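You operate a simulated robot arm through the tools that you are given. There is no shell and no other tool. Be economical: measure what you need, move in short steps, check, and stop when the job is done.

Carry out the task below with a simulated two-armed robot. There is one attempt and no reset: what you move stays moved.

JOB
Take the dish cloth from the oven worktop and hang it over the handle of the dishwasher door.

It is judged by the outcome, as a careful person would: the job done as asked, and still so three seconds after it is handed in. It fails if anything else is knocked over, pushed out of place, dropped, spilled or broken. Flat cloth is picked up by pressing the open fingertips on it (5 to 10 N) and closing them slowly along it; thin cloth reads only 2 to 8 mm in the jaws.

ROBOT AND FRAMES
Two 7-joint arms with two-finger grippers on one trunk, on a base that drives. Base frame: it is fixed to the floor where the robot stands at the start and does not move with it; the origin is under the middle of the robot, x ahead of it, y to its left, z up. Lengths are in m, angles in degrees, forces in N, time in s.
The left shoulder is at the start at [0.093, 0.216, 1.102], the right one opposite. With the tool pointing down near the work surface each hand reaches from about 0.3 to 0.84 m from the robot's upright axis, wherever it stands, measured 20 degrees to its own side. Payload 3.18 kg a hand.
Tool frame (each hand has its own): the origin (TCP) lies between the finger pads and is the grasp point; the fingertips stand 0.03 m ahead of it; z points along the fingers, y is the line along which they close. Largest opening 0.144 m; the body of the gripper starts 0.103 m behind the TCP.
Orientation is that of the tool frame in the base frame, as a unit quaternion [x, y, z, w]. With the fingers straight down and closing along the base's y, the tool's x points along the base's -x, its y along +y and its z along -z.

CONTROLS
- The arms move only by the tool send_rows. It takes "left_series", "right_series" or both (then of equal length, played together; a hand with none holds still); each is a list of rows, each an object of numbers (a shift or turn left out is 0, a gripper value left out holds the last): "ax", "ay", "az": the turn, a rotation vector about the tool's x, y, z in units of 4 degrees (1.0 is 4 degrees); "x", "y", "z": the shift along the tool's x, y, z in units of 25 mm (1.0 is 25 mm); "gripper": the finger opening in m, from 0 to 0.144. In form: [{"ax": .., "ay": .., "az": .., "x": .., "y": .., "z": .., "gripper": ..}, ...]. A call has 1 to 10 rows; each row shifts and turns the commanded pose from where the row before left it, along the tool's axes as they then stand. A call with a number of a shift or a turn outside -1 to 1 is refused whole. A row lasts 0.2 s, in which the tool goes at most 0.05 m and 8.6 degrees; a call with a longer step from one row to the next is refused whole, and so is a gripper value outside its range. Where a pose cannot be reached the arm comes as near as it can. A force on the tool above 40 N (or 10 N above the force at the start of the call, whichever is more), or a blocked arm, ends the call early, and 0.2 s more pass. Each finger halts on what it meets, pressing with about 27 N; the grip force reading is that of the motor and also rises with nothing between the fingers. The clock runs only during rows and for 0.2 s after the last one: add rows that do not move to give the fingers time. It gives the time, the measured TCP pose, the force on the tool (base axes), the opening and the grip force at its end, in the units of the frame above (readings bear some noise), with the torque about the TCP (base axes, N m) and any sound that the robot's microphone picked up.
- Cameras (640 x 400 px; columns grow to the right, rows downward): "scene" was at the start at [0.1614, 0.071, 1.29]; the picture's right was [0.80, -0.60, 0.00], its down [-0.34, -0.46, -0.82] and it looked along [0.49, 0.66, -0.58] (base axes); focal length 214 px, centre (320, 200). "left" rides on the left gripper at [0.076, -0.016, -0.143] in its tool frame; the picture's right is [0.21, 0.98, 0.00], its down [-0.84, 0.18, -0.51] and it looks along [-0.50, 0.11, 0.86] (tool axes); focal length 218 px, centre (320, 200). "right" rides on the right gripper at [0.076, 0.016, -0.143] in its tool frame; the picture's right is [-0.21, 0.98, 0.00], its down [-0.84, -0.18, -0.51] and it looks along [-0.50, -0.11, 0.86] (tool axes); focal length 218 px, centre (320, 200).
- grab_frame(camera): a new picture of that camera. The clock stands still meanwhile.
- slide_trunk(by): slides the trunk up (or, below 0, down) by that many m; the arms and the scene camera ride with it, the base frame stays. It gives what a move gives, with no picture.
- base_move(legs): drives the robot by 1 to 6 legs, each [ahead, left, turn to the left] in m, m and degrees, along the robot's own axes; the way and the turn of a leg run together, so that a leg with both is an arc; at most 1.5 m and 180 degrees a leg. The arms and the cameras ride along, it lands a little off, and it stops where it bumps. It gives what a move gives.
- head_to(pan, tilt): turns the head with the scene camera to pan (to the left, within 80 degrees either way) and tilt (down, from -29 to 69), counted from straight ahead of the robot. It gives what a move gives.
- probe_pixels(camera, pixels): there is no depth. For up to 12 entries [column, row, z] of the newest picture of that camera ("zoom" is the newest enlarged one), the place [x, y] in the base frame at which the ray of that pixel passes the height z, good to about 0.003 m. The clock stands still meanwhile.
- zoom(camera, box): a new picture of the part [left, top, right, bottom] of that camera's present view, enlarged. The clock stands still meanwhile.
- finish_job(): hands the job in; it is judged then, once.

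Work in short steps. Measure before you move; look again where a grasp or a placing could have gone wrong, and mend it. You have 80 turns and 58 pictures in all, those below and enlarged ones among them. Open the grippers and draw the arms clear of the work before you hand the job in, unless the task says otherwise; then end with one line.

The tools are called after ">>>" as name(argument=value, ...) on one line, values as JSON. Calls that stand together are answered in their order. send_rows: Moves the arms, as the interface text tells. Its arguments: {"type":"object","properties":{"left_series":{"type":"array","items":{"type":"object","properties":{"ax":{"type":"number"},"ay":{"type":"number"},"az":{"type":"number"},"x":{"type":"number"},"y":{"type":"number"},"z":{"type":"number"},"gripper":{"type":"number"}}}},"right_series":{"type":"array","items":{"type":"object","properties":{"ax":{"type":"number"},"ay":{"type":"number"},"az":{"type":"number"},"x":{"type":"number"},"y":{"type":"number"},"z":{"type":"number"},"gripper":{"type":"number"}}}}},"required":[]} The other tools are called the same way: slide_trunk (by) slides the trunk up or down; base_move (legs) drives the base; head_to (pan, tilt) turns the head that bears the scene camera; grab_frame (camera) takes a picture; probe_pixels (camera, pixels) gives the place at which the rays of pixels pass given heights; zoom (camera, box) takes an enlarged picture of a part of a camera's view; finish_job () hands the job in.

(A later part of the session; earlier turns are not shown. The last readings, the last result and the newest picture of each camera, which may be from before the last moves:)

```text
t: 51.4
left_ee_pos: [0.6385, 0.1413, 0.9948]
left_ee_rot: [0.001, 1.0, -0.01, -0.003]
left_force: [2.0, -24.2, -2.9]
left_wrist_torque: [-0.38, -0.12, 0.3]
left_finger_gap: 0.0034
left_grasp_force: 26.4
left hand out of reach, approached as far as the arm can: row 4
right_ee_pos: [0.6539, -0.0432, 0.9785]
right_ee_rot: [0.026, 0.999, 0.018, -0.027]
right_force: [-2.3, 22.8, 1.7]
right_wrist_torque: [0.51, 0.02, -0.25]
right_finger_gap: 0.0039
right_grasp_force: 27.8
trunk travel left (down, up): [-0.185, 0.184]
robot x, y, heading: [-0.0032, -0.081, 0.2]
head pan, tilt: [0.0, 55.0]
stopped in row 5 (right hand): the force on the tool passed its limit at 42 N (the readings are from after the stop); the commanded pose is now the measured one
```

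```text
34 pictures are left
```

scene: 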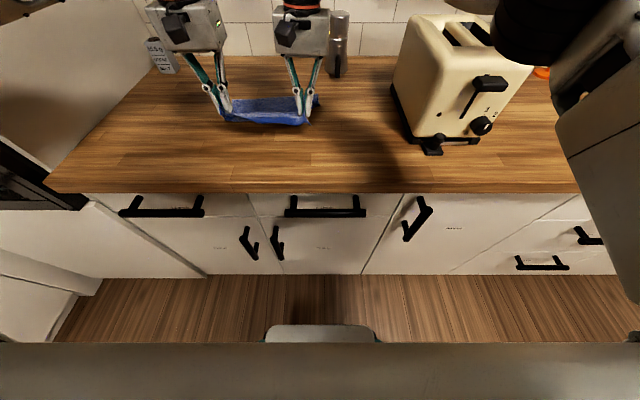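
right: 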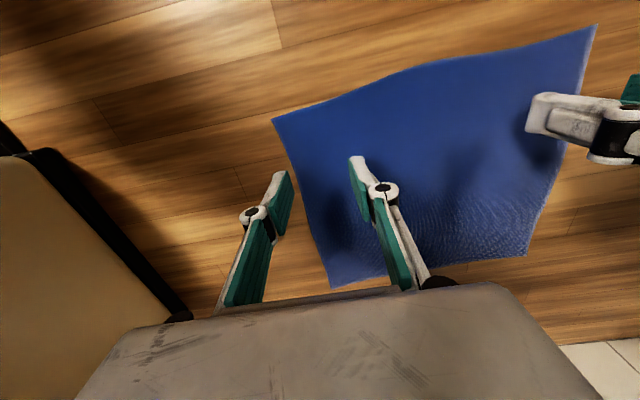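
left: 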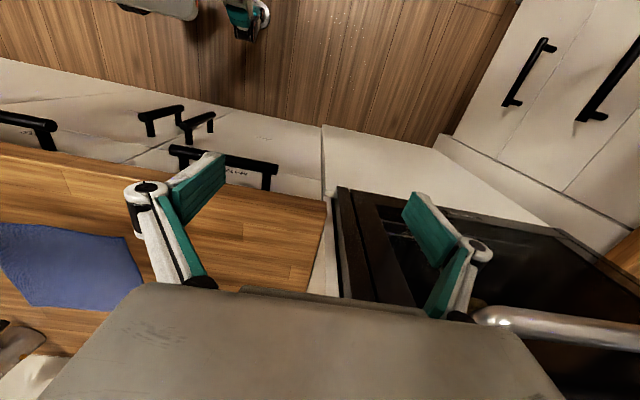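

The cloth is up but taut between hands (24 N). I bring the right hand 16 mm toward the left and draw both hands back slightly.

>>> send_rows(left_series=[{}, {}, {"x": 0.4}, {"x": 0.4}, {"x": 0.4}, {}], right_series=[{"y": 0.3}, {"y": 0.3}, {"x": 0.4}, {"x": 0.4}, {"x": 0.4}, {}])

```text
t: 52.8
left_ee_pos: [0.6117, 0.1489, 0.994]
left_ee_rot: [-0.001, 1.0, -0.006, -0.002]
left_force: [-0.4, -0.2, -0.7]
left_wrist_torque: [0.07, 0.01, 0.02]
left_finger_gap: 0.004
left_grasp_force: 26.1
right_ee_pos: [0.6253, -0.024, 0.9788]
right_ee_rot: [0.023, 0.999, 0.011, -0.022]
right_force: [1.6, -0.8, 0.9]
right_wrist_torque: [0.17, 0.07, -0.01]
right_finger_gap: 0.0039
right_grasp_force: 36.2
trunk travel left (down, up): [-0.185, 0.184]
robot x, y, heading: [-0.0004, -0.0792, -0.2]
head pan, tilt: [0.0, 55.0]
```

Tension gone and both still hold. Raise with the trunk to lift the cloth off the worktop.

>>> slide_trunk(by=0.17)

>>> grab_frame(camera="scene")

>>> head_to(pan=75, tilt=40)

>>> grab_frame(camera="scene")

```text
t: 54.7
left_ee_pos: [0.6009, 0.1462, 1.2081]
left_ee_rot: [-0.001, 0.999, -0.009, 0.035]
left_force: [3.2, -21.4, -6.7]
left_wrist_torque: [-0.88, -0.15, 0.23]
left_finger_gap: 0.0056
left_grasp_force: 26.4
right_ee_pos: [0.6334, -0.0377, 1.1429]
right_ee_rot: [0.035, 0.999, 0.013, -0.03]
right_force: [-2.1, 22.1, 7.5]
right_wrist_torque: [0.66, 0.24, -0.39]
right_finger_gap: 0.0021
right_grasp_force: 23.9
trunk travel left (down, up): [-0.355, 0.014]
robot x, y, heading: [-0.0008, -0.078, -0.0]
head pan, tilt: [0.0, 55.0]
```

```text
33 pictures are left
```

scene: 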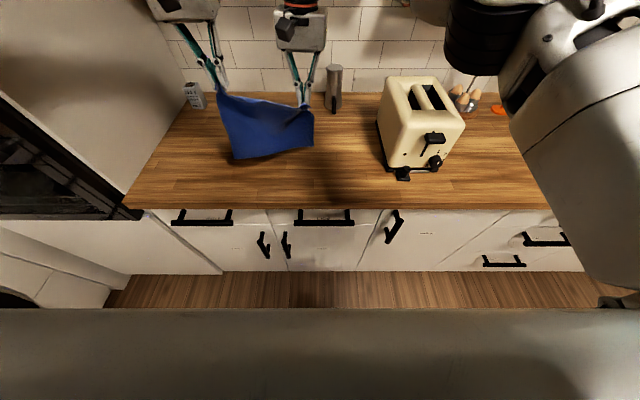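

```text
t: 56.2
left_ee_pos: [0.6003, 0.1454, 1.2089]
left_ee_rot: [-0.002, 0.999, -0.008, 0.037]
left_force: [3.1, -22.0, -5.8]
left_wrist_torque: [-0.76, -0.12, 0.25]
left_finger_gap: 0.0054
left_grasp_force: 26.6
right_ee_pos: [0.6314, -0.0365, 1.1436]
right_ee_rot: [0.035, 0.999, 0.016, -0.03]
right_force: [-2.3, 21.7, 6.8]
right_wrist_torque: [0.57, 0.21, -0.43]
right_finger_gap: 0.0025
right_grasp_force: 25.7
trunk travel left (down, up): [-0.355, 0.014]
robot x, y, heading: [0.0011, -0.0807, 0.1]
head pan, tilt: [75.0, 40.0]
```

```text
32 pictures are left
```

scene: 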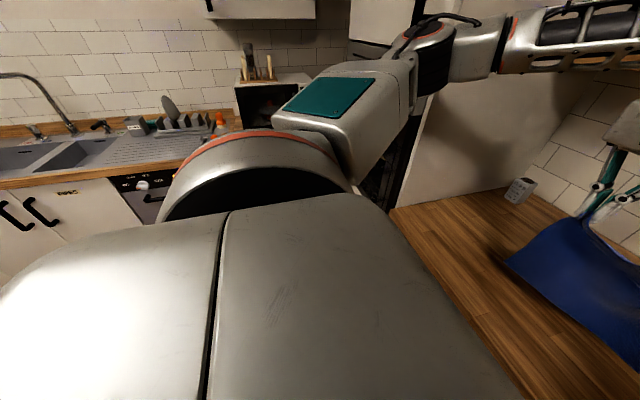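

The cloth hangs as a sheet between both hands but is taut, and left is 65 mm higher. I level them and close the distance a little.

>>> send_rows(left_series=[{"z": 0.5}, {"z": 0.5}, {"z": 0.5}, {}], right_series=[{"y": 0.4, "z": -0.3}, {"y": 0.3, "z": -0.3}, {"z": -0.3}, {}])

>>> probe_pixels(camera="scene", pixels=[[140, 184, 0.8], [122, 175, 0.88], [0, 190, 0.88], [152, 200, 0.72], [250, 290, 0.9]])

```text
t: 57.4
left_ee_pos: [0.6044, 0.1385, 1.1728]
left_ee_rot: [0.0, 0.999, -0.016, 0.036]
left_force: [4.8, -24.4, -0.1]
left_wrist_torque: [-0.81, -0.13, 0.29]
left_finger_gap: 0.0089
left_grasp_force: 26.3
right_ee_pos: [0.6472, -0.056, 1.1627]
right_ee_rot: [0.062, 0.997, 0.031, -0.035]
right_force: [-4.3, 24.4, -1.0]
right_wrist_torque: [0.57, 0.12, -0.42]
right_finger_gap: 0.0034
right_grasp_force: 27.3
right hand out of reach, approached as far as the arm can: row 2
trunk travel left (down, up): [-0.355, 0.014]
robot x, y, heading: [0.0005, -0.0825, -0.0]
head pan, tilt: [75.0, 40.0]
stopped in row 4 (right hand): the arm was blocked; the commanded pose is now the measured one
```

```text
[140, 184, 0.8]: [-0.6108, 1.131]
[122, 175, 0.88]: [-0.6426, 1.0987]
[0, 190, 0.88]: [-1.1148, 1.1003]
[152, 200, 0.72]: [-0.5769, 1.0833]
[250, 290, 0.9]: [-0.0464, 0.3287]
```

Right is at its reach limit, so I draw both hands toward the robot and move the left one toward the right to ease the pull.

>>> send_rows(left_series=[{"y": -0.3}, {"y": -0.3}, {"x": 0.5}, {"x": 0.5}, {}], right_series=[{"x": 0.4}, {"x": 0.4}, {"x": 0.5}, {"x": 0.5}, {}])

```text
t: 58.6
left_ee_pos: [0.5745, 0.1359, 1.1692]
left_ee_rot: [-0.003, 0.999, -0.011, 0.038]
left_force: [1.6, -17.1, 0.8]
left_wrist_torque: [-0.54, -0.07, 0.11]
left_finger_gap: 0.0032
left_grasp_force: 28.2
left hand out of reach, approached as far as the arm can: row 2
right_ee_pos: [0.603, -0.0491, 1.168]
right_ee_rot: [0.06, 0.997, 0.028, -0.029]
right_force: [0.2, 16.7, 0.2]
right_wrist_torque: [0.28, -0.01, -0.27]
right_finger_gap: 0.0028
right_grasp_force: 29.8
trunk travel left (down, up): [-0.355, 0.014]
robot x, y, heading: [-0.001, -0.0796, 0.1]
head pan, tilt: [75.0, 40.0]
```

Still 17 N; draw both back another 60 mm, where they can come nearer each other.

>>> send_rows(left_series=[{"x": 0.8}, {"x": 0.8}, {"x": 0.8}, {"y": -0.2}, {"y": -0.2}, {}], right_series=[{"x": 0.8}, {"x": 0.8}, {"x": 0.8}, {"y": 0.2}, {"y": 0.2}, {}])

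```text
t: 60.0
left_ee_pos: [0.514, 0.1258, 1.1651]
left_ee_rot: [-0.001, 0.999, -0.011, 0.037]
left_force: [0.1, -0.8, -2.2]
left_wrist_torque: [0.01, -0.01, -0.01]
left_finger_gap: 0.0049
left_grasp_force: 28.4
right_ee_pos: [0.5449, -0.0327, 1.1721]
right_ee_rot: [0.06, 0.997, 0.028, -0.029]
right_force: [0.9, -0.7, 2.5]
right_wrist_torque: [-0.1, 0.0, 0.05]
right_finger_gap: 0.0007
right_grasp_force: 23.8
trunk travel left (down, up): [-0.355, 0.014]
robot x, y, heading: [-0.0024, -0.0774, 0.1]
head pan, tilt: [75.0, 40.0]
```

Slack now and both hold. The dishwasher front lies at y≈1.1 with its left edge at x≈−0.64. I back off 0.25 m and turn left 90°.

>>> base_move(legs=[[-0.25, 0, 0], [0, 0, 90]])

>>> head_to(pan=0, tilt=45)

>>> grab_frame(camera="scene")

```text
t: 65.6
left_ee_pos: [-0.4483, 0.4351, 1.1657]
left_ee_rot: [-0.706, 0.707, 0.018, 0.034]
left_force: [0.1, -0.1, 0.6]
left_wrist_torque: [0.02, 0.02, 0.01]
left_finger_gap: 0.0035
left_grasp_force: 23.8
right_ee_pos: [-0.2903, 0.4658, 1.1718]
right_ee_rot: [-0.66, 0.75, 0.0, -0.04]
right_force: [0.6, -0.5, -0.2]
right_wrist_torque: [0.02, -0.01, -0.01]
right_finger_gap: 0.0009
right_grasp_force: 22.7
trunk travel left (down, up): [-0.355, 0.014]
robot x, y, heading: [-0.2461, -0.0793, 90.0]
head pan, tilt: [75.0, 40.0]
```

```text
t: 67.1
left_ee_pos: [-0.449, 0.4356, 1.1655]
left_ee_rot: [-0.705, 0.708, 0.017, 0.033]
left_force: [-0.3, 0.1, 1.6]
left_wrist_torque: [0.06, 0.0, -0.02]
left_finger_gap: 0.0035
left_grasp_force: 22.2
right_ee_pos: [-0.2898, 0.4653, 1.1729]
right_ee_rot: [-0.66, 0.75, -0.001, -0.04]
right_force: [0.8, -0.7, 1.0]
right_wrist_torque: [-0.11, -0.21, 0.04]
right_finger_gap: 0.0003
right_grasp_force: 21.7
trunk travel left (down, up): [-0.355, 0.014]
robot x, y, heading: [-0.2501, -0.0768, 89.7]
head pan, tilt: [0.0, 45.0]
```

```text
31 pictures are left
```

scene: 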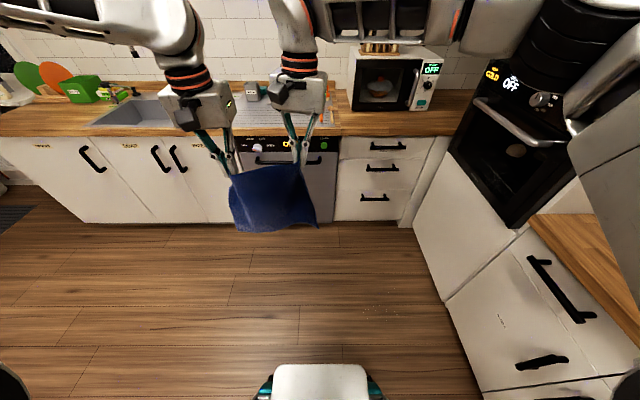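

Facing the dishwasher; the cloth hangs between the hands. Enlarge the dishwasher to locate its bar.

>>> zoom(camera="scene", box=[220, 110, 360, 230])

```text
3.33 times, centred on (290, 170) of scene
```

zoom: 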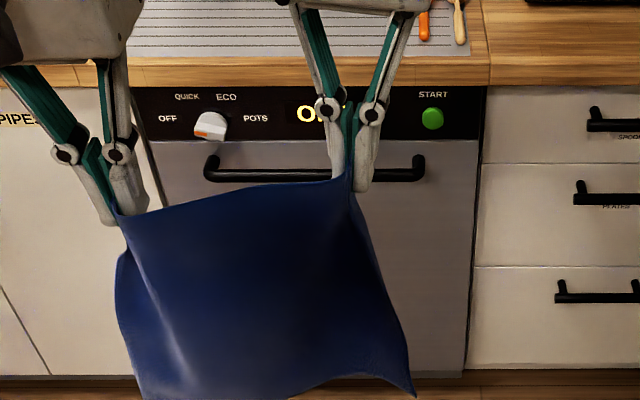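

Bar ends at zoom px (210,170) and (418,168). I probe these at several heights, plus panel and worktop edges.

>>> probe_pixels(camera="zoom", pixels=[[210, 173, 0.75], [418, 171, 0.75], [210, 173, 0.7], [418, 171, 0.7], [150, 141, 0.77], [484, 141, 0.77], [240, 66, 0.91], [240, 86, 0.87], [465, 372, 0.1], [300, 140, 0.75], [300, 140, 0.8]])

```text
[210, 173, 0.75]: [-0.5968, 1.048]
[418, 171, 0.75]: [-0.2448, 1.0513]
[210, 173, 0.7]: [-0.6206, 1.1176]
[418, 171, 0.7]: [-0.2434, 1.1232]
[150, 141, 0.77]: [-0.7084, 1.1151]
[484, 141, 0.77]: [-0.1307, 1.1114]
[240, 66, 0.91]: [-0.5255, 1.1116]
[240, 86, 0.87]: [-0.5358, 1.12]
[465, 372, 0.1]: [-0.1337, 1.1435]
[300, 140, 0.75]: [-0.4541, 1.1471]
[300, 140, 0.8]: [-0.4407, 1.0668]
```

The bar is at about x −0.61…−0.24, z≈0.72, y≈1.085; door face y≈1.13, worktop front y≈1.11. Plan: lower the hanging hem behind the bar, then bring the hands back and down in front. First tilt both tools 24° toward the door and align them.

>>> send_rows(left_series=[{"ay": -1}, {"ay": -1}, {"ay": -1}, {"ay": -1}, {"ay": -1}, {"ay": -1}, {}], right_series=[{"ay": -1, "x": 0.3}, {"ay": -1, "x": 0.3}, {"ay": -1, "x": 0.3}, {"ay": -1, "x": 0.3}, {"ay": -1}, {"ay": -1}, {}])

>>> grab_frame(camera="scene")

```text
t: 68.7
left_ee_pos: [-0.4488, 0.4358, 1.1662]
left_ee_rot: [0.686, -0.686, -0.165, -0.18]
left_force: [0.9, 0.4, -1.3]
left_wrist_torque: [0.03, 0.09, 0.02]
left_finger_gap: 0.005
left_grasp_force: 28.1
right_ee_pos: [-0.2946, 0.4365, 1.1714]
right_ee_rot: [-0.645, 0.742, 0.137, 0.118]
right_force: [0.1, 0.4, -1.8]
right_wrist_torque: [-0.01, 0.0, 0.02]
right_finger_gap: 0.0056
right_grasp_force: 34.1
trunk travel left (down, up): [-0.355, 0.014]
robot x, y, heading: [-0.248, -0.078, 89.4]
head pan, tilt: [0.0, 45.0]
```

```text
29 pictures are left
```

scene: 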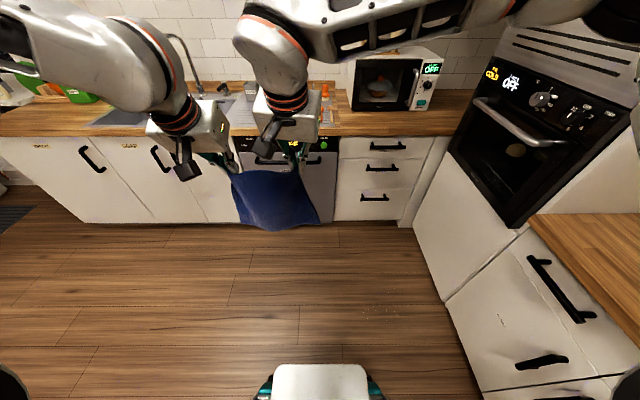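

Both level at z≈1.17 and tilted. Drive ahead 0.40 m and left 0.06 m, then look again.

>>> base_move(legs=[[0.4, 0.055, 0.5]])

>>> grab_frame(camera="scene")

>>> grab_frame(camera="left")

```text
t: 71.2
left_ee_pos: [-0.5073, 0.829, 1.1661]
left_ee_rot: [0.689, -0.682, -0.165, -0.179]
left_force: [1.9, -0.7, 2.2]
left_wrist_torque: [0.01, 0.05, 0.1]
left_finger_gap: 0.0023
left_grasp_force: 30.8
right_ee_pos: [-0.3529, 0.8307, 1.1706]
right_ee_rot: [-0.649, 0.74, 0.136, 0.116]
right_force: [-1.1, 0.3, -0.9]
right_wrist_torque: [-0.03, 0.14, 0.02]
right_finger_gap: 0.0049
right_grasp_force: 30.9
trunk travel left (down, up): [-0.355, 0.014]
robot x, y, heading: [-0.3013, 0.3124, 90.1]
head pan, tilt: [0.0, 45.0]
```

```text
28 pictures are left
```

scene: 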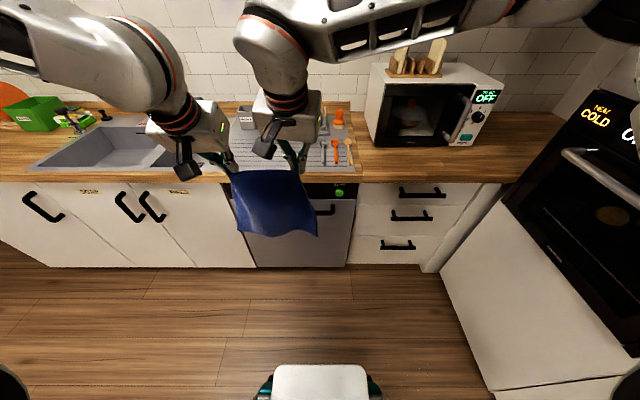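

```text
27 pictures are left
```

left: 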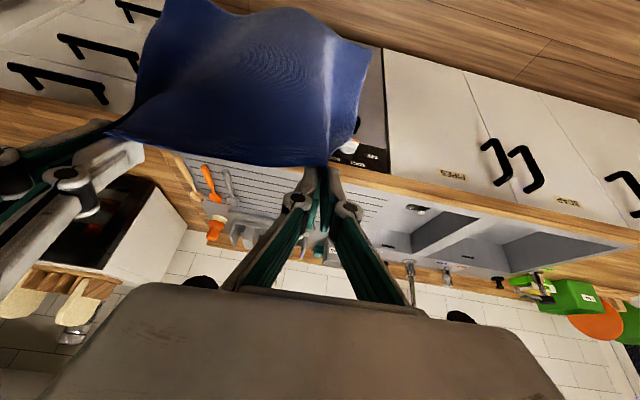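

The bar's right end shows at scene px (325–335,205). Enlarge to triangulate.

>>> zoom(camera="scene", box=[210, 140, 370, 240])

```text
4.00 times, centred on (290, 190) of scene
```

zoom: 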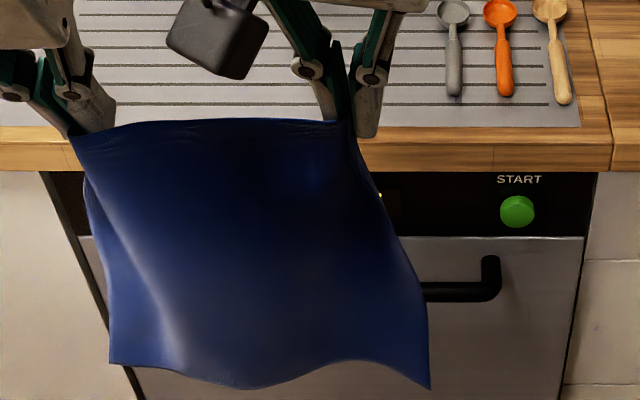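

>>> probe_pixels(camera="zoom", pixels=[[498, 292, 0.75], [498, 292, 0.72], [498, 292, 0.7], [490, 262, 0.75], [490, 262, 0.72], [450, 237, 0.77], [450, 172, 0.87], [450, 140, 0.91], [360, 375, 0.9], [110, 362, 0.9]])

```text
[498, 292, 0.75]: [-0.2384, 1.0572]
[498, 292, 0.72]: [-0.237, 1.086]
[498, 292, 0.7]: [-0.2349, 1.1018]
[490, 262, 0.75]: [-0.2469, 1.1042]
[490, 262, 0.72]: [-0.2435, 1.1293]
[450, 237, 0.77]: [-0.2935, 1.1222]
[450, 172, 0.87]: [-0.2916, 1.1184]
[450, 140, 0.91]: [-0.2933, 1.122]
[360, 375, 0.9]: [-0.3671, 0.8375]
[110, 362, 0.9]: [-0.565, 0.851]
```

Bar ≈ (y 1.08, z 0.725), door y≈1.131, so the gap behind is about 4 cm; the hem hangs ~0.235 m below the tips. Drive 0.24 m ahead (hem still short of the worktop edge) and 0.01 m right.

>>> base_move(legs=[[0.24, -0.01, 0]])

>>> zoom(camera="scene", box=[180, 130, 380, 270])

```text
t: 72.9
left_ee_pos: [-0.4949, 1.0665, 1.165]
left_ee_rot: [0.687, -0.684, -0.164, -0.18]
left_force: [2.0, 1.1, 0.2]
left_wrist_torque: [-0.03, -0.01, 0.04]
left_finger_gap: 0.0049
left_grasp_force: 24.3
right_ee_pos: [-0.3405, 1.0688, 1.1699]
right_ee_rot: [-0.648, 0.741, 0.136, 0.116]
right_force: [-2.4, -0.4, 2.8]
right_wrist_torque: [-0.07, 0.12, 0.04]
right_finger_gap: 0.0031
right_grasp_force: 32.9
trunk travel left (down, up): [-0.355, 0.014]
robot x, y, heading: [-0.2914, 0.5554, 89.9]
head pan, tilt: [0.0, 45.0]
```

```text
2.86 times, centred on (280, 200) of scene
```

zoom: 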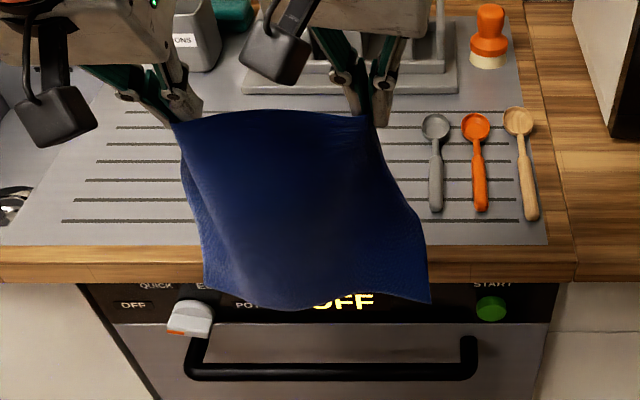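

The whole bar is visible now (row ~372, posts at columns 200 and 468). Probe it again.

>>> probe_pixels(camera="zoom", pixels=[[320, 362, 0.73], [320, 380, 0.73], [477, 371, 0.75], [477, 371, 0.72], [187, 372, 0.72], [187, 372, 0.75], [320, 324, 0.76], [320, 284, 0.87], [320, 246, 0.91], [190, 318, 0.8], [205, 286, 0.93], [430, 302, 0.93]])

```text
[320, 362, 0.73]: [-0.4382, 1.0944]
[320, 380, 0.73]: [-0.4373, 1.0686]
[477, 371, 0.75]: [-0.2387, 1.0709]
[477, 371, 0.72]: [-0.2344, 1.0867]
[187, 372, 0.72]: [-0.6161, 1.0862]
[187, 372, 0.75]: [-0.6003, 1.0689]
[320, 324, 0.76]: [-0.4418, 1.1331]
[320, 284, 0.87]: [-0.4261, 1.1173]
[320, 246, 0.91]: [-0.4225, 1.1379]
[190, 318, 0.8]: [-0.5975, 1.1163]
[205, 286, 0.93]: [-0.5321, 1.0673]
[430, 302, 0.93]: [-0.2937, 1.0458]
```

Bar fixed at y≈1.081, z≈0.728, x −0.61…−0.24; worktop front y≈1.117; knob at x≈−0.60 is clear of the cloth. Advance 0.022 m, lower 0.10 m, and check.

>>> base_move(legs=[[0.022, 0, 0]])

>>> slide_trunk(by=-0.1)

>>> zoom(camera="scene", box=[180, 150, 380, 290])

```text
t: 73.7
left_ee_pos: [-0.4953, 1.0875, 1.1655]
left_ee_rot: [0.688, -0.683, -0.166, -0.18]
left_force: [0.4, -2.2, 2.7]
left_wrist_torque: [0.07, 0.1, 0.1]
left_finger_gap: 0.0004
left_grasp_force: 21.4
right_ee_pos: [-0.3417, 1.0893, 1.1715]
right_ee_rot: [-0.647, 0.741, 0.137, 0.118]
right_force: [-0.9, -1.2, 0.9]
right_wrist_torque: [0.05, 0.28, 0.04]
right_finger_gap: 0.0038
right_grasp_force: 34.8
trunk travel left (down, up): [-0.355, 0.014]
robot x, y, heading: [-0.2897, 0.5724, 89.9]
head pan, tilt: [0.0, 45.0]
```

```text
t: 75.1
left_ee_pos: [-0.4944, 1.0879, 1.0671]
left_ee_rot: [0.687, -0.684, -0.166, -0.181]
left_force: [3.6, -0.3, 2.5]
left_wrist_torque: [0.09, 0.45, 0.27]
left_finger_gap: 0.0014
left_grasp_force: 23.0
right_ee_pos: [-0.342, 1.0878, 1.0727]
right_ee_rot: [-0.647, 0.74, 0.137, 0.117]
right_force: [-3.2, 1.1, -0.7]
right_wrist_torque: [0.01, 0.07, -0.01]
right_finger_gap: 0.0046
right_grasp_force: 32.7
trunk travel left (down, up): [-0.255, 0.114]
robot x, y, heading: [-0.2863, 0.5723, 90.1]
head pan, tilt: [0.0, 45.0]
```

```text
2.86 times, centred on (280, 220) of scene
```

zoom: 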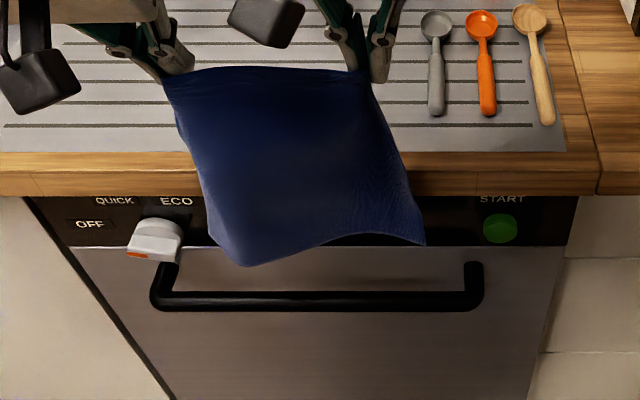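

>>> probe_pixels(camera="zoom", pixels=[[240, 265, 0.8], [240, 265, 0.83], [330, 240, 0.8], [330, 240, 0.83], [423, 243, 0.8], [423, 243, 0.83], [210, 240, 0.83], [320, 302, 0.728]])

```text
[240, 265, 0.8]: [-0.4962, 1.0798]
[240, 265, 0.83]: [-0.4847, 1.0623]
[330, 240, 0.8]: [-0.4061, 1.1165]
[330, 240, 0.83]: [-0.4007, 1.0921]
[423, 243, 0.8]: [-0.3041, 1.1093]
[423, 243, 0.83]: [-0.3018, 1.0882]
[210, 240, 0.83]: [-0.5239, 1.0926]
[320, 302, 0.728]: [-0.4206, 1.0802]
```

The hem may hang slightly short of the gap. I move 0.025 m further so the sheet lies against the worktop's front edge (y≈1.117, behind the bar), and lower 0.10 m more (tips ≈0.94, still above the worktop).

>>> base_move(legs=[[0.025, 0, 0]])

>>> slide_trunk(by=-0.095)

>>> zoom(camera="scene", box=[180, 150, 380, 290])

```text
t: 75.9
left_ee_pos: [-0.4962, 1.1141, 1.0654]
left_ee_rot: [0.687, -0.684, -0.165, -0.18]
left_force: [0.1, 0.3, 0.0]
left_wrist_torque: [-0.05, -0.01, 0.02]
left_finger_gap: 0.0049
left_grasp_force: 24.3
right_ee_pos: [-0.3407, 1.1138, 1.0694]
right_ee_rot: [-0.648, 0.741, 0.137, 0.116]
right_force: [-1.1, 0.8, 1.7]
right_wrist_torque: [-0.05, -0.07, -0.04]
right_finger_gap: 0.003
right_grasp_force: 22.6
trunk travel left (down, up): [-0.255, 0.114]
robot x, y, heading: [-0.2931, 0.5981, 89.8]
head pan, tilt: [0.0, 45.0]
```

```text
t: 77.2
left_ee_pos: [-0.4954, 1.1125, 0.9721]
left_ee_rot: [0.687, -0.684, -0.165, -0.181]
left_force: [-0.4, 0.5, -1.2]
left_wrist_torque: [0.0, -0.08, -0.04]
left_finger_gap: 0.0041
left_grasp_force: 26.5
right_ee_pos: [-0.3414, 1.1132, 0.9786]
right_ee_rot: [-0.648, 0.74, 0.138, 0.117]
right_force: [-0.7, -0.6, 1.0]
right_wrist_torque: [-0.01, 0.0, 0.02]
right_finger_gap: 0.0019
right_grasp_force: 22.9
trunk travel left (down, up): [-0.16, 0.209]
robot x, y, heading: [-0.2924, 0.6012, 89.7]
head pan, tilt: [0.0, 45.0]
```

```text
2.86 times, centred on (280, 220) of scene
```

zoom: 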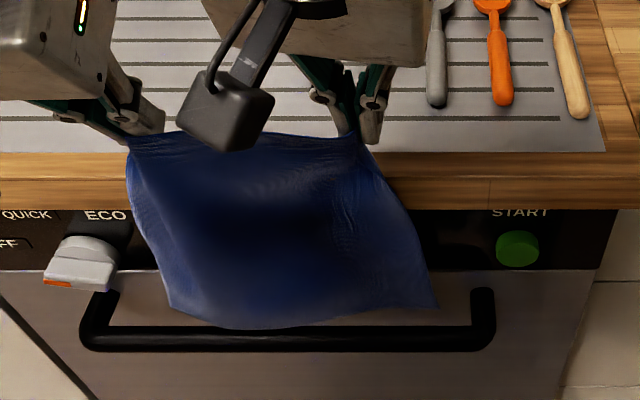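

The hem is at the bar's top edge (row ~327). Look closer at whether it is behind.

>>> zoom(camera="scene", box=[220, 235, 340, 285])

>>> probe_pixels(camera="zoom", pixels=[[200, 90, 0.73]])

```text
5.33 times, centred on (280, 260) of scene
```

zoom: 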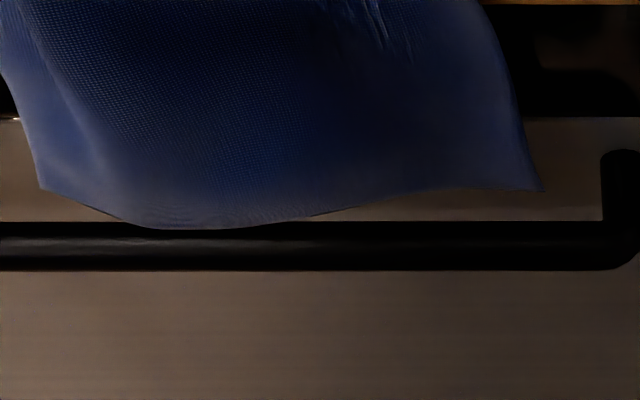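

```text
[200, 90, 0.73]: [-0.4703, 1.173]
```

The hem's middle bulges toward me in front of the bar line, because the hands are too close together. Raise 0.04 m and spread the hands ~10 mm each to flatten the sheet.

>>> slide_trunk(by=0.04)

>>> send_rows(left_series=[{"y": 0.2}, {"y": 0.2}, {"y": 0.1}, {}], right_series=[{"y": -0.2}, {"y": -0.2}, {"y": -0.1}, {}])

>>> zoom(camera="scene", box=[180, 180, 380, 300])

```text
t: 78.0
left_ee_pos: [-0.4959, 1.1135, 1.0082]
left_ee_rot: [0.688, -0.684, -0.164, -0.179]
left_force: [4.5, 0.5, 0.4]
left_wrist_torque: [0.0, -0.24, -0.09]
left_finger_gap: 0.003
left_grasp_force: 22.7
right_ee_pos: [-0.3418, 1.1144, 1.0139]
right_ee_rot: [-0.648, 0.74, 0.135, 0.116]
right_force: [-5.4, -1.0, 1.2]
right_wrist_torque: [-0.01, 0.23, 0.03]
right_finger_gap: 0.003
right_grasp_force: 32.8
trunk travel left (down, up): [-0.2, 0.169]
robot x, y, heading: [-0.2895, 0.5981, 90.1]
head pan, tilt: [0.0, 45.0]
```

```text
t: 79.0
left_ee_pos: [-0.5087, 1.113, 1.0098]
left_ee_rot: [0.688, -0.684, -0.165, -0.179]
left_force: [8.2, 0.6, 0.6]
left_wrist_torque: [0.04, -0.24, -0.02]
left_finger_gap: 0.0015
left_grasp_force: 22.9
right_ee_pos: [-0.3277, 1.1121, 1.0146]
right_ee_rot: [-0.647, 0.741, 0.136, 0.116]
right_force: [-6.8, -0.6, 0.0]
right_wrist_torque: [-0.08, 0.24, 0.0]
right_finger_gap: 0.0016
right_grasp_force: 22.6
trunk travel left (down, up): [-0.2, 0.169]
robot x, y, heading: [-0.2939, 0.5977, 90.0]
head pan, tilt: [0.0, 45.0]
```

```text
3.20 times, centred on (280, 240) of scene
```

zoom: 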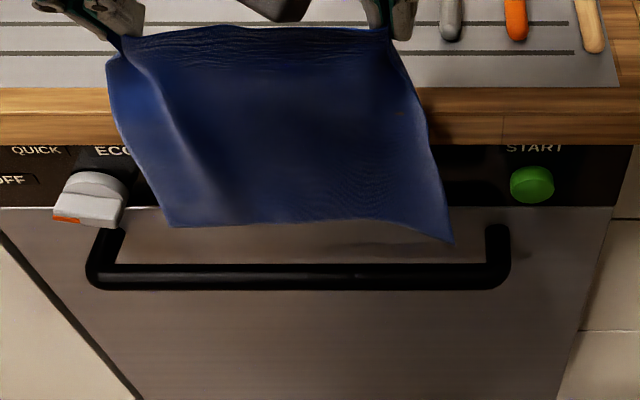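

Much flatter now. Lower 0.055 m (tips ≈0.93).

>>> slide_trunk(by=-0.052)

>>> zoom(camera="scene", box=[200, 210, 360, 300])

```text
t: 79.9
left_ee_pos: [-0.5069, 1.1121, 0.9595]
left_ee_rot: [0.688, -0.683, -0.166, -0.181]
left_force: [2.6, -1.1, 2.1]
left_wrist_torque: [-0.01, -0.01, 0.03]
left_finger_gap: 0.0028
left_grasp_force: 22.0
right_ee_pos: [-0.3287, 1.1122, 0.9649]
right_ee_rot: [-0.648, 0.74, 0.137, 0.117]
right_force: [-1.8, -1.0, 1.5]
right_wrist_torque: [0.06, 0.23, 0.05]
right_finger_gap: 0.0011
right_grasp_force: 25.8
trunk travel left (down, up): [-0.148, 0.221]
robot x, y, heading: [-0.2941, 0.5996, 89.8]
head pan, tilt: [0.0, 45.0]
```

```text
4.00 times, centred on (280, 255) of scene
```

zoom: 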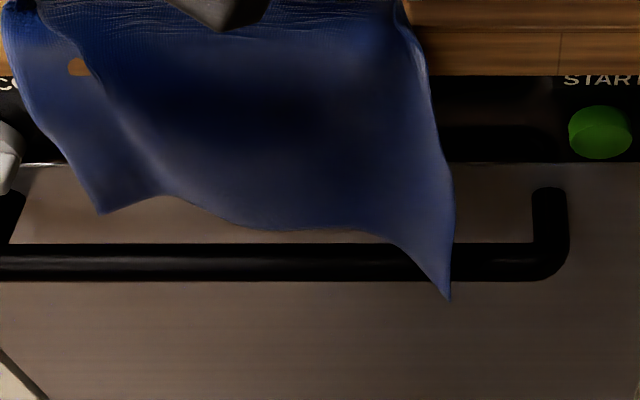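

The right corner hangs in front of the bar, the rest is behind: the right tool is yawed so its outer strip points to me. Raise 0.06 m and turn the right tool 20° counter-clockwise.

>>> slide_trunk(by=0.06)

>>> send_rows(left_series=[{"az": 0.5}, {"az": 0.5}, {}, {}, {}, {}], right_series=[{"az": -1}, {"az": -1}, {"az": -1}, {"az": -1}, {"az": -1}, {}])

>>> zoom(camera="scene", box=[180, 180, 380, 300])

```text
t: 80.9
left_ee_pos: [-0.5081, 1.1144, 1.0164]
left_ee_rot: [0.688, -0.684, -0.164, -0.178]
left_force: [3.4, -0.6, -0.8]
left_wrist_torque: [-0.04, -0.12, -0.01]
left_finger_gap: 0.0039
left_grasp_force: 23.4
right_ee_pos: [-0.3294, 1.1135, 1.0214]
right_ee_rot: [-0.649, 0.74, 0.136, 0.116]
right_force: [-4.3, 0.0, -1.1]
right_wrist_torque: [-0.01, 0.21, -0.02]
right_finger_gap: 0.0018
right_grasp_force: 23.4
trunk travel left (down, up): [-0.208, 0.161]
robot x, y, heading: [-0.2899, 0.6024, 90.0]
head pan, tilt: [0.0, 45.0]
```

```text
t: 82.3
left_ee_pos: [-0.5061, 1.1137, 1.0194]
left_ee_rot: [-0.663, 0.707, 0.171, 0.175]
left_force: [13.7, 1.4, -0.7]
left_wrist_torque: [-0.04, -0.48, -0.01]
left_finger_gap: 0.0032
left_grasp_force: 31.5
right_ee_pos: [-0.3285, 1.113, 1.0232]
right_ee_rot: [0.767, -0.616, -0.115, -0.138]
right_force: [-16.4, -0.3, -0.3]
right_wrist_torque: [0.02, 0.39, -0.13]
right_finger_gap: 0.0018
right_grasp_force: 28.6
trunk travel left (down, up): [-0.208, 0.161]
robot x, y, heading: [-0.2915, 0.6009, 89.6]
head pan, tilt: [0.0, 45.0]
```

```text
3.20 times, centred on (280, 240) of scene
```

zoom: 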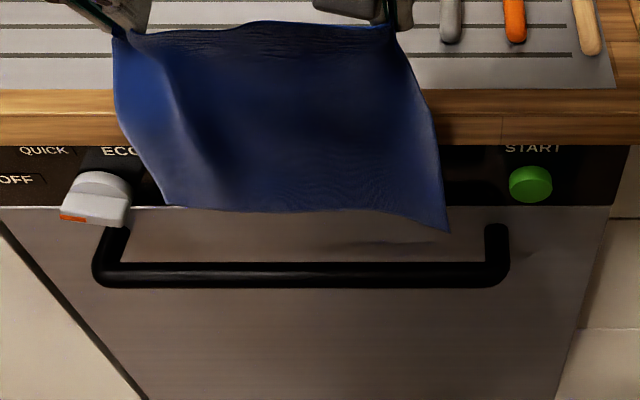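

Sheet is tauter and the right corner sits nearer the door. Lower 0.065 m again and look.

>>> slide_trunk(by=-0.062)

>>> zoom(camera="scene", box=[200, 210, 360, 300])

```text
t: 83.3
left_ee_pos: [-0.5074, 1.1117, 0.9575]
left_ee_rot: [-0.663, 0.707, 0.172, 0.176]
left_force: [16.2, -0.5, 0.0]
left_wrist_torque: [0.03, -0.4, 0.03]
left_finger_gap: 0.0036
left_grasp_force: 32.5
right_ee_pos: [-0.3291, 1.1122, 0.9637]
right_ee_rot: [0.766, -0.616, -0.116, -0.14]
right_force: [-14.5, 0.9, -0.4]
right_wrist_torque: [0.06, 0.33, -0.17]
right_finger_gap: 0.0038
right_grasp_force: 27.2
trunk travel left (down, up): [-0.146, 0.223]
robot x, y, heading: [-0.2909, 0.6012, 90.0]
head pan, tilt: [0.0, 45.0]
```

```text
4.00 times, centred on (280, 255) of scene
```

zoom: 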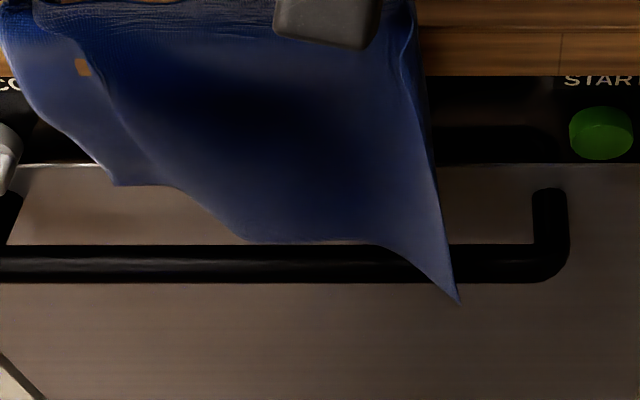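

Pressing over the worktop edge makes the sheet kick outward. Raise, back off 0.02 m so it hangs freely just ahead of the edge (tips y≈1.105), and lower again.

>>> slide_trunk(by=0.07)

>>> base_move(legs=[[-0.019, 0, 0]])

>>> slide_trunk(by=-0.065)

>>> zoom(camera="scene", box=[180, 180, 380, 300])

```text
t: 84.4
left_ee_pos: [-0.508, 1.113, 1.0252]
left_ee_rot: [-0.664, 0.707, 0.171, 0.173]
left_force: [15.8, -0.3, 1.0]
left_wrist_torque: [-0.06, -0.43, -0.02]
left_finger_gap: 0.0019
left_grasp_force: 26.7
right_ee_pos: [-0.3292, 1.1131, 1.0296]
right_ee_rot: [0.767, -0.617, -0.113, -0.138]
right_force: [-13.6, 1.1, -1.4]
right_wrist_torque: [0.03, 0.57, -0.09]
right_finger_gap: 0.0031
right_grasp_force: 32.5
trunk travel left (down, up): [-0.216, 0.153]
robot x, y, heading: [-0.2909, 0.5973, 89.9]
head pan, tilt: [0.0, 45.0]
```

```text
t: 85.2
left_ee_pos: [-0.5083, 1.0945, 1.0264]
left_ee_rot: [-0.664, 0.707, 0.171, 0.174]
left_force: [15.9, 0.1, 0.0]
left_wrist_torque: [-0.06, -0.43, 0.01]
left_finger_gap: 0.0036
left_grasp_force: 32.3
right_ee_pos: [-0.3297, 1.0923, 1.031]
right_ee_rot: [0.767, -0.617, -0.115, -0.137]
right_force: [-16.4, -0.3, -0.8]
right_wrist_torque: [0.09, 0.27, -0.16]
right_finger_gap: 0.0028
right_grasp_force: 23.8
trunk travel left (down, up): [-0.216, 0.153]
robot x, y, heading: [-0.2921, 0.5816, 90.0]
head pan, tilt: [0.0, 45.0]
```

```text
t: 86.3
left_ee_pos: [-0.5066, 1.0928, 0.963]
left_ee_rot: [-0.663, 0.707, 0.172, 0.177]
left_force: [11.5, -0.5, -0.2]
left_wrist_torque: [-0.07, -0.93, -0.24]
left_finger_gap: 0.0041
left_grasp_force: 33.2
right_ee_pos: [-0.328, 1.0932, 0.9678]
right_ee_rot: [0.766, -0.616, -0.116, -0.139]
right_force: [-10.5, 0.9, 1.5]
right_wrist_torque: [0.1, 0.27, -0.05]
right_finger_gap: 0.0012
right_grasp_force: 24.4
trunk travel left (down, up): [-0.151, 0.218]
robot x, y, heading: [-0.2913, 0.5761, 90.0]
head pan, tilt: [0.0, 45.0]
```

```text
3.20 times, centred on (280, 240) of scene
```

zoom: 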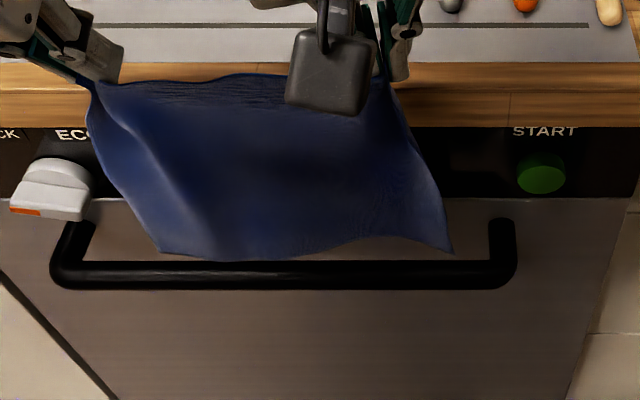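

The hem now lies evenly at the bar's upper edge. Lower another 0.03 m and check that it vanishes behind the bar.

>>> slide_trunk(by=-0.03)

>>> zoom(camera="scene", box=[180, 180, 380, 300])

```text
t: 87.0
left_ee_pos: [-0.5079, 1.0945, 0.931]
left_ee_rot: [-0.664, 0.707, 0.17, 0.174]
left_force: [13.0, -0.1, 2.5]
left_wrist_torque: [-0.01, -0.39, -0.02]
left_finger_gap: 0.0019
left_grasp_force: 21.3
right_ee_pos: [-0.3285, 1.0937, 0.9369]
right_ee_rot: [0.767, -0.617, -0.114, -0.138]
right_force: [-14.6, 0.2, -1.8]
right_wrist_torque: [0.05, 0.62, -0.1]
right_finger_gap: 0.0037
right_grasp_force: 32.0
trunk travel left (down, up): [-0.121, 0.248]
robot x, y, heading: [-0.2925, 0.5797, 90.1]
head pan, tilt: [0.0, 45.0]
```

```text
3.20 times, centred on (280, 240) of scene
```

zoom: 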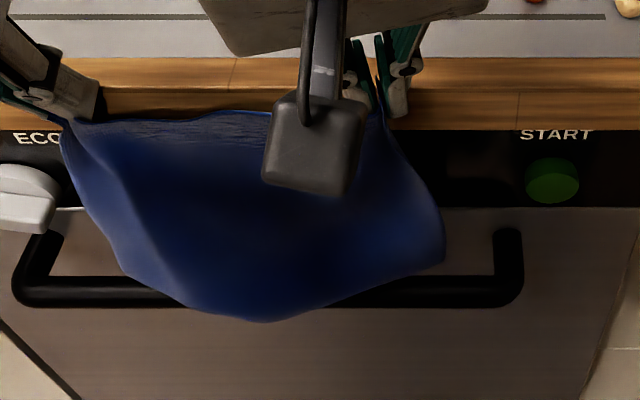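

Now only the middle bulges in front while corners are behind: my yaw overdid it. Raise, set both yaws to neutral, and advance 5 mm.

>>> slide_trunk(by=0.085)

>>> send_rows(left_series=[{"az": -0.7}, {"az": -0.7}, {"az": -0.6}, {}, {}], right_series=[{"az": 1}, {"az": 1}, {"az": 1}, {"az": 0.5}, {}])

>>> base_move(legs=[[0.006, 0, 0]])

>>> slide_trunk(by=-0.055)

>>> zoom(camera="scene", box=[180, 180, 380, 300])

```text
t: 88.2
left_ee_pos: [-0.5074, 1.0947, 1.0149]
left_ee_rot: [-0.663, 0.708, 0.169, 0.173]
left_force: [13.3, 1.1, -0.9]
left_wrist_torque: [-0.06, -0.37, 0.0]
left_finger_gap: 0.0034
left_grasp_force: 26.6
right_ee_pos: [-0.3291, 1.0953, 1.0194]
right_ee_rot: [0.767, -0.616, -0.114, -0.137]
right_force: [-14.7, 0.9, -0.5]
right_wrist_torque: [-0.06, 0.28, -0.15]
right_finger_gap: 0.0024
right_grasp_force: 23.7
trunk travel left (down, up): [-0.206, 0.163]
robot x, y, heading: [-0.2899, 0.58, 89.9]
head pan, tilt: [0.0, 45.0]
```

```text
t: 89.4
left_ee_pos: [-0.5072, 1.0942, 1.0164]
left_ee_rot: [0.71, -0.66, -0.158, -0.187]
left_force: [3.3, 0.4, 0.5]
left_wrist_torque: [0.04, 0.01, 0.03]
left_finger_gap: 0.0028
left_grasp_force: 21.7
right_ee_pos: [-0.3294, 1.0933, 1.0219]
right_ee_rot: [-0.686, 0.706, 0.13, 0.123]
right_force: [-1.9, 6.0, -7.4]
right_wrist_torque: [0.16, 0.04, 0.0]
right_finger_gap: 0.0009
right_grasp_force: 22.7
trunk travel left (down, up): [-0.206, 0.163]
robot x, y, heading: [-0.2872, 0.5768, 89.9]
head pan, tilt: [0.0, 45.0]
```

```text
t: 90.2
left_ee_pos: [-0.5074, 1.1003, 1.0162]
left_ee_rot: [0.711, -0.66, -0.158, -0.186]
left_force: [7.5, 0.4, -2.4]
left_wrist_torque: [-0.04, -0.12, -0.03]
left_finger_gap: 0.0044
left_grasp_force: 34.4
right_ee_pos: [-0.3295, 1.0995, 1.0215]
right_ee_rot: [-0.686, 0.705, 0.13, 0.123]
right_force: [-2.6, 1.9, 0.1]
right_wrist_torque: [0.07, 0.31, 0.06]
right_finger_gap: 0.0007
right_grasp_force: 23.8
trunk travel left (down, up): [-0.206, 0.163]
robot x, y, heading: [-0.2923, 0.5863, 89.8]
head pan, tilt: [0.0, 45.0]
```

```text
t: 91.1
left_ee_pos: [-0.5065, 1.0983, 0.9627]
left_ee_rot: [0.711, -0.66, -0.158, -0.187]
left_force: [3.1, 0.6, -1.3]
left_wrist_torque: [0.04, -0.08, -0.02]
left_finger_gap: 0.005
left_grasp_force: 30.1
right_ee_pos: [-0.3293, 1.0992, 0.9692]
right_ee_rot: [-0.686, 0.705, 0.132, 0.124]
right_force: [-2.3, 0.4, 0.5]
right_wrist_torque: [-0.08, -0.08, -0.03]
right_finger_gap: 0.0041
right_grasp_force: 33.9
trunk travel left (down, up): [-0.151, 0.218]
robot x, y, heading: [-0.2888, 0.5871, 89.8]
head pan, tilt: [0.0, 45.0]
```

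```text
3.20 times, centred on (280, 240) of scene
```

zoom: 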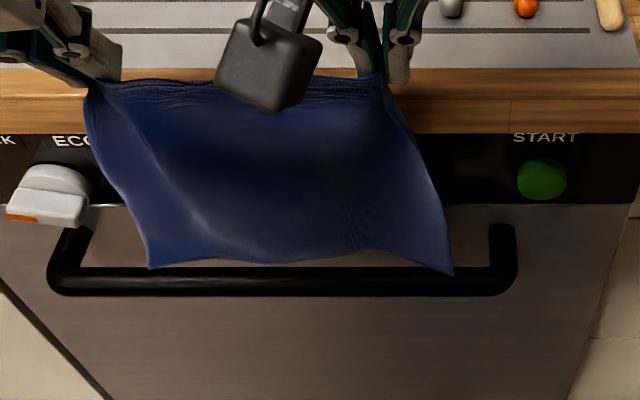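

Now the corners hang slightly forward (right tip at row 273). An in-between yaw plus a little more tension should make it even; then lower again.

>>> slide_trunk(by=0.03)

>>> send_rows(left_series=[{"az": 0.5, "y": 0.06}, {"az": 0.5, "y": 0.06}, {}, {}], right_series=[{"az": -0.8, "y": -0.06}, {"az": -0.8, "y": -0.06}, {}, {}])

>>> slide_trunk(by=-0.055)

>>> zoom(camera="scene", box=[180, 180, 380, 300])

```text
t: 91.9
left_ee_pos: [-0.5074, 1.1011, 0.9892]
left_ee_rot: [0.711, -0.66, -0.158, -0.185]
left_force: [3.7, -6.4, 9.4]
left_wrist_torque: [0.0, -0.01, 0.02]
left_finger_gap: 0.0009
left_grasp_force: 26.4
right_ee_pos: [-0.3283, 1.1011, 0.9947]
right_ee_rot: [-0.686, 0.705, 0.129, 0.122]
right_force: [-2.8, -0.3, 0.5]
right_wrist_torque: [-0.01, 0.09, 0.02]
right_finger_gap: 0.0027
right_grasp_force: 22.5
trunk travel left (down, up): [-0.181, 0.188]
robot x, y, heading: [-0.2883, 0.5863, 89.8]
head pan, tilt: [0.0, 45.0]
```

```text
t: 92.9
left_ee_pos: [-0.5093, 1.0994, 0.9913]
left_ee_rot: [0.688, -0.684, -0.164, -0.181]
left_force: [20.7, -1.3, 1.7]
left_wrist_torque: [-0.01, -0.84, -0.11]
left_finger_gap: 0.0027
left_grasp_force: 30.2
right_ee_pos: [-0.3265, 1.099, 0.9962]
right_ee_rot: [0.725, -0.665, -0.124, -0.129]
right_force: [-18.6, 0.1, 0.1]
right_wrist_torque: [0.03, 0.62, -0.1]
right_finger_gap: 0.0026
right_grasp_force: 30.2
trunk travel left (down, up): [-0.181, 0.188]
robot x, y, heading: [-0.2916, 0.5868, 90.2]
head pan, tilt: [0.0, 45.0]
```

```text
t: 93.8
left_ee_pos: [-0.5102, 1.1, 0.9358]
left_ee_rot: [0.689, -0.683, -0.163, -0.18]
left_force: [17.0, 0.2, 1.8]
left_wrist_torque: [-0.08, -0.52, -0.04]
left_finger_gap: 0.0036
left_grasp_force: 31.4
right_ee_pos: [-0.3272, 1.0999, 0.9413]
right_ee_rot: [0.725, -0.665, -0.124, -0.13]
right_force: [-20.4, 0.3, -1.3]
right_wrist_torque: [0.03, 0.49, -0.12]
right_finger_gap: 0.0033
right_grasp_force: 25.5
trunk travel left (down, up): [-0.126, 0.243]
robot x, y, heading: [-0.2905, 0.588, 89.8]
head pan, tilt: [0.0, 45.0]
```

```text
3.20 times, centred on (280, 240) of scene
```

zoom: 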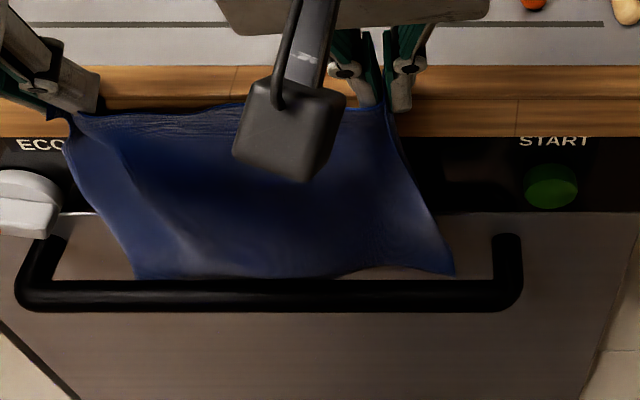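

The hem is now straight and hidden behind the bar. Back off 0.012 m to clear the worktop edge and lower 0.03 m more.

>>> base_move(legs=[[-0.012, 0, 0]])

>>> slide_trunk(by=-0.03)

>>> zoom(camera="scene", box=[180, 180, 380, 320])

```text
t: 94.6
left_ee_pos: [-0.5097, 1.0875, 0.9359]
left_ee_rot: [0.688, -0.684, -0.164, -0.181]
left_force: [19.0, -0.2, -0.3]
left_wrist_torque: [-0.03, -0.54, 0.0]
left_finger_gap: 0.004
left_grasp_force: 31.3
right_ee_pos: [-0.3275, 1.0876, 0.9395]
right_ee_rot: [0.724, -0.666, -0.123, -0.13]
right_force: [-20.9, -0.1, -0.2]
right_wrist_torque: [0.03, 0.59, -0.1]
right_finger_gap: 0.0027
right_grasp_force: 23.7
trunk travel left (down, up): [-0.126, 0.243]
robot x, y, heading: [-0.294, 0.5744, 89.8]
head pan, tilt: [0.0, 45.0]
```

```text
t: 95.3
left_ee_pos: [-0.5089, 1.0872, 0.9074]
left_ee_rot: [0.688, -0.683, -0.165, -0.184]
left_force: [15.3, 0.8, -1.0]
left_wrist_torque: [-0.01, -0.27, 0.08]
left_finger_gap: 0.0042
left_grasp_force: 28.6
right_ee_pos: [-0.3269, 1.0866, 0.9145]
right_ee_rot: [0.725, -0.665, -0.126, -0.131]
right_force: [-17.4, -0.1, 0.4]
right_wrist_torque: [0.04, 0.3, -0.1]
right_finger_gap: 0.0035
right_grasp_force: 31.6
trunk travel left (down, up): [-0.096, 0.273]
robot x, y, heading: [-0.2906, 0.5743, 90.0]
head pan, tilt: [0.0, 45.0]
```

```text
2.86 times, centred on (280, 250) of scene
```

zoom: 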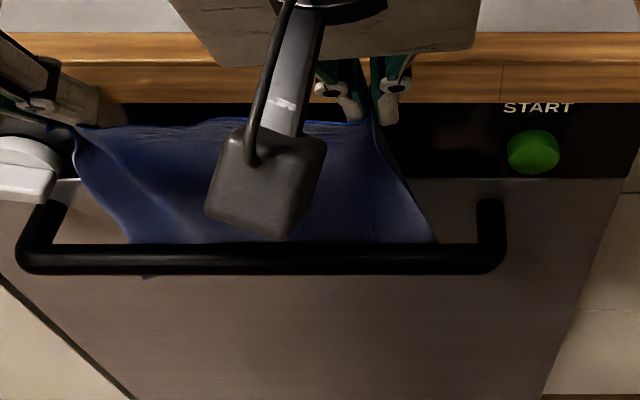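

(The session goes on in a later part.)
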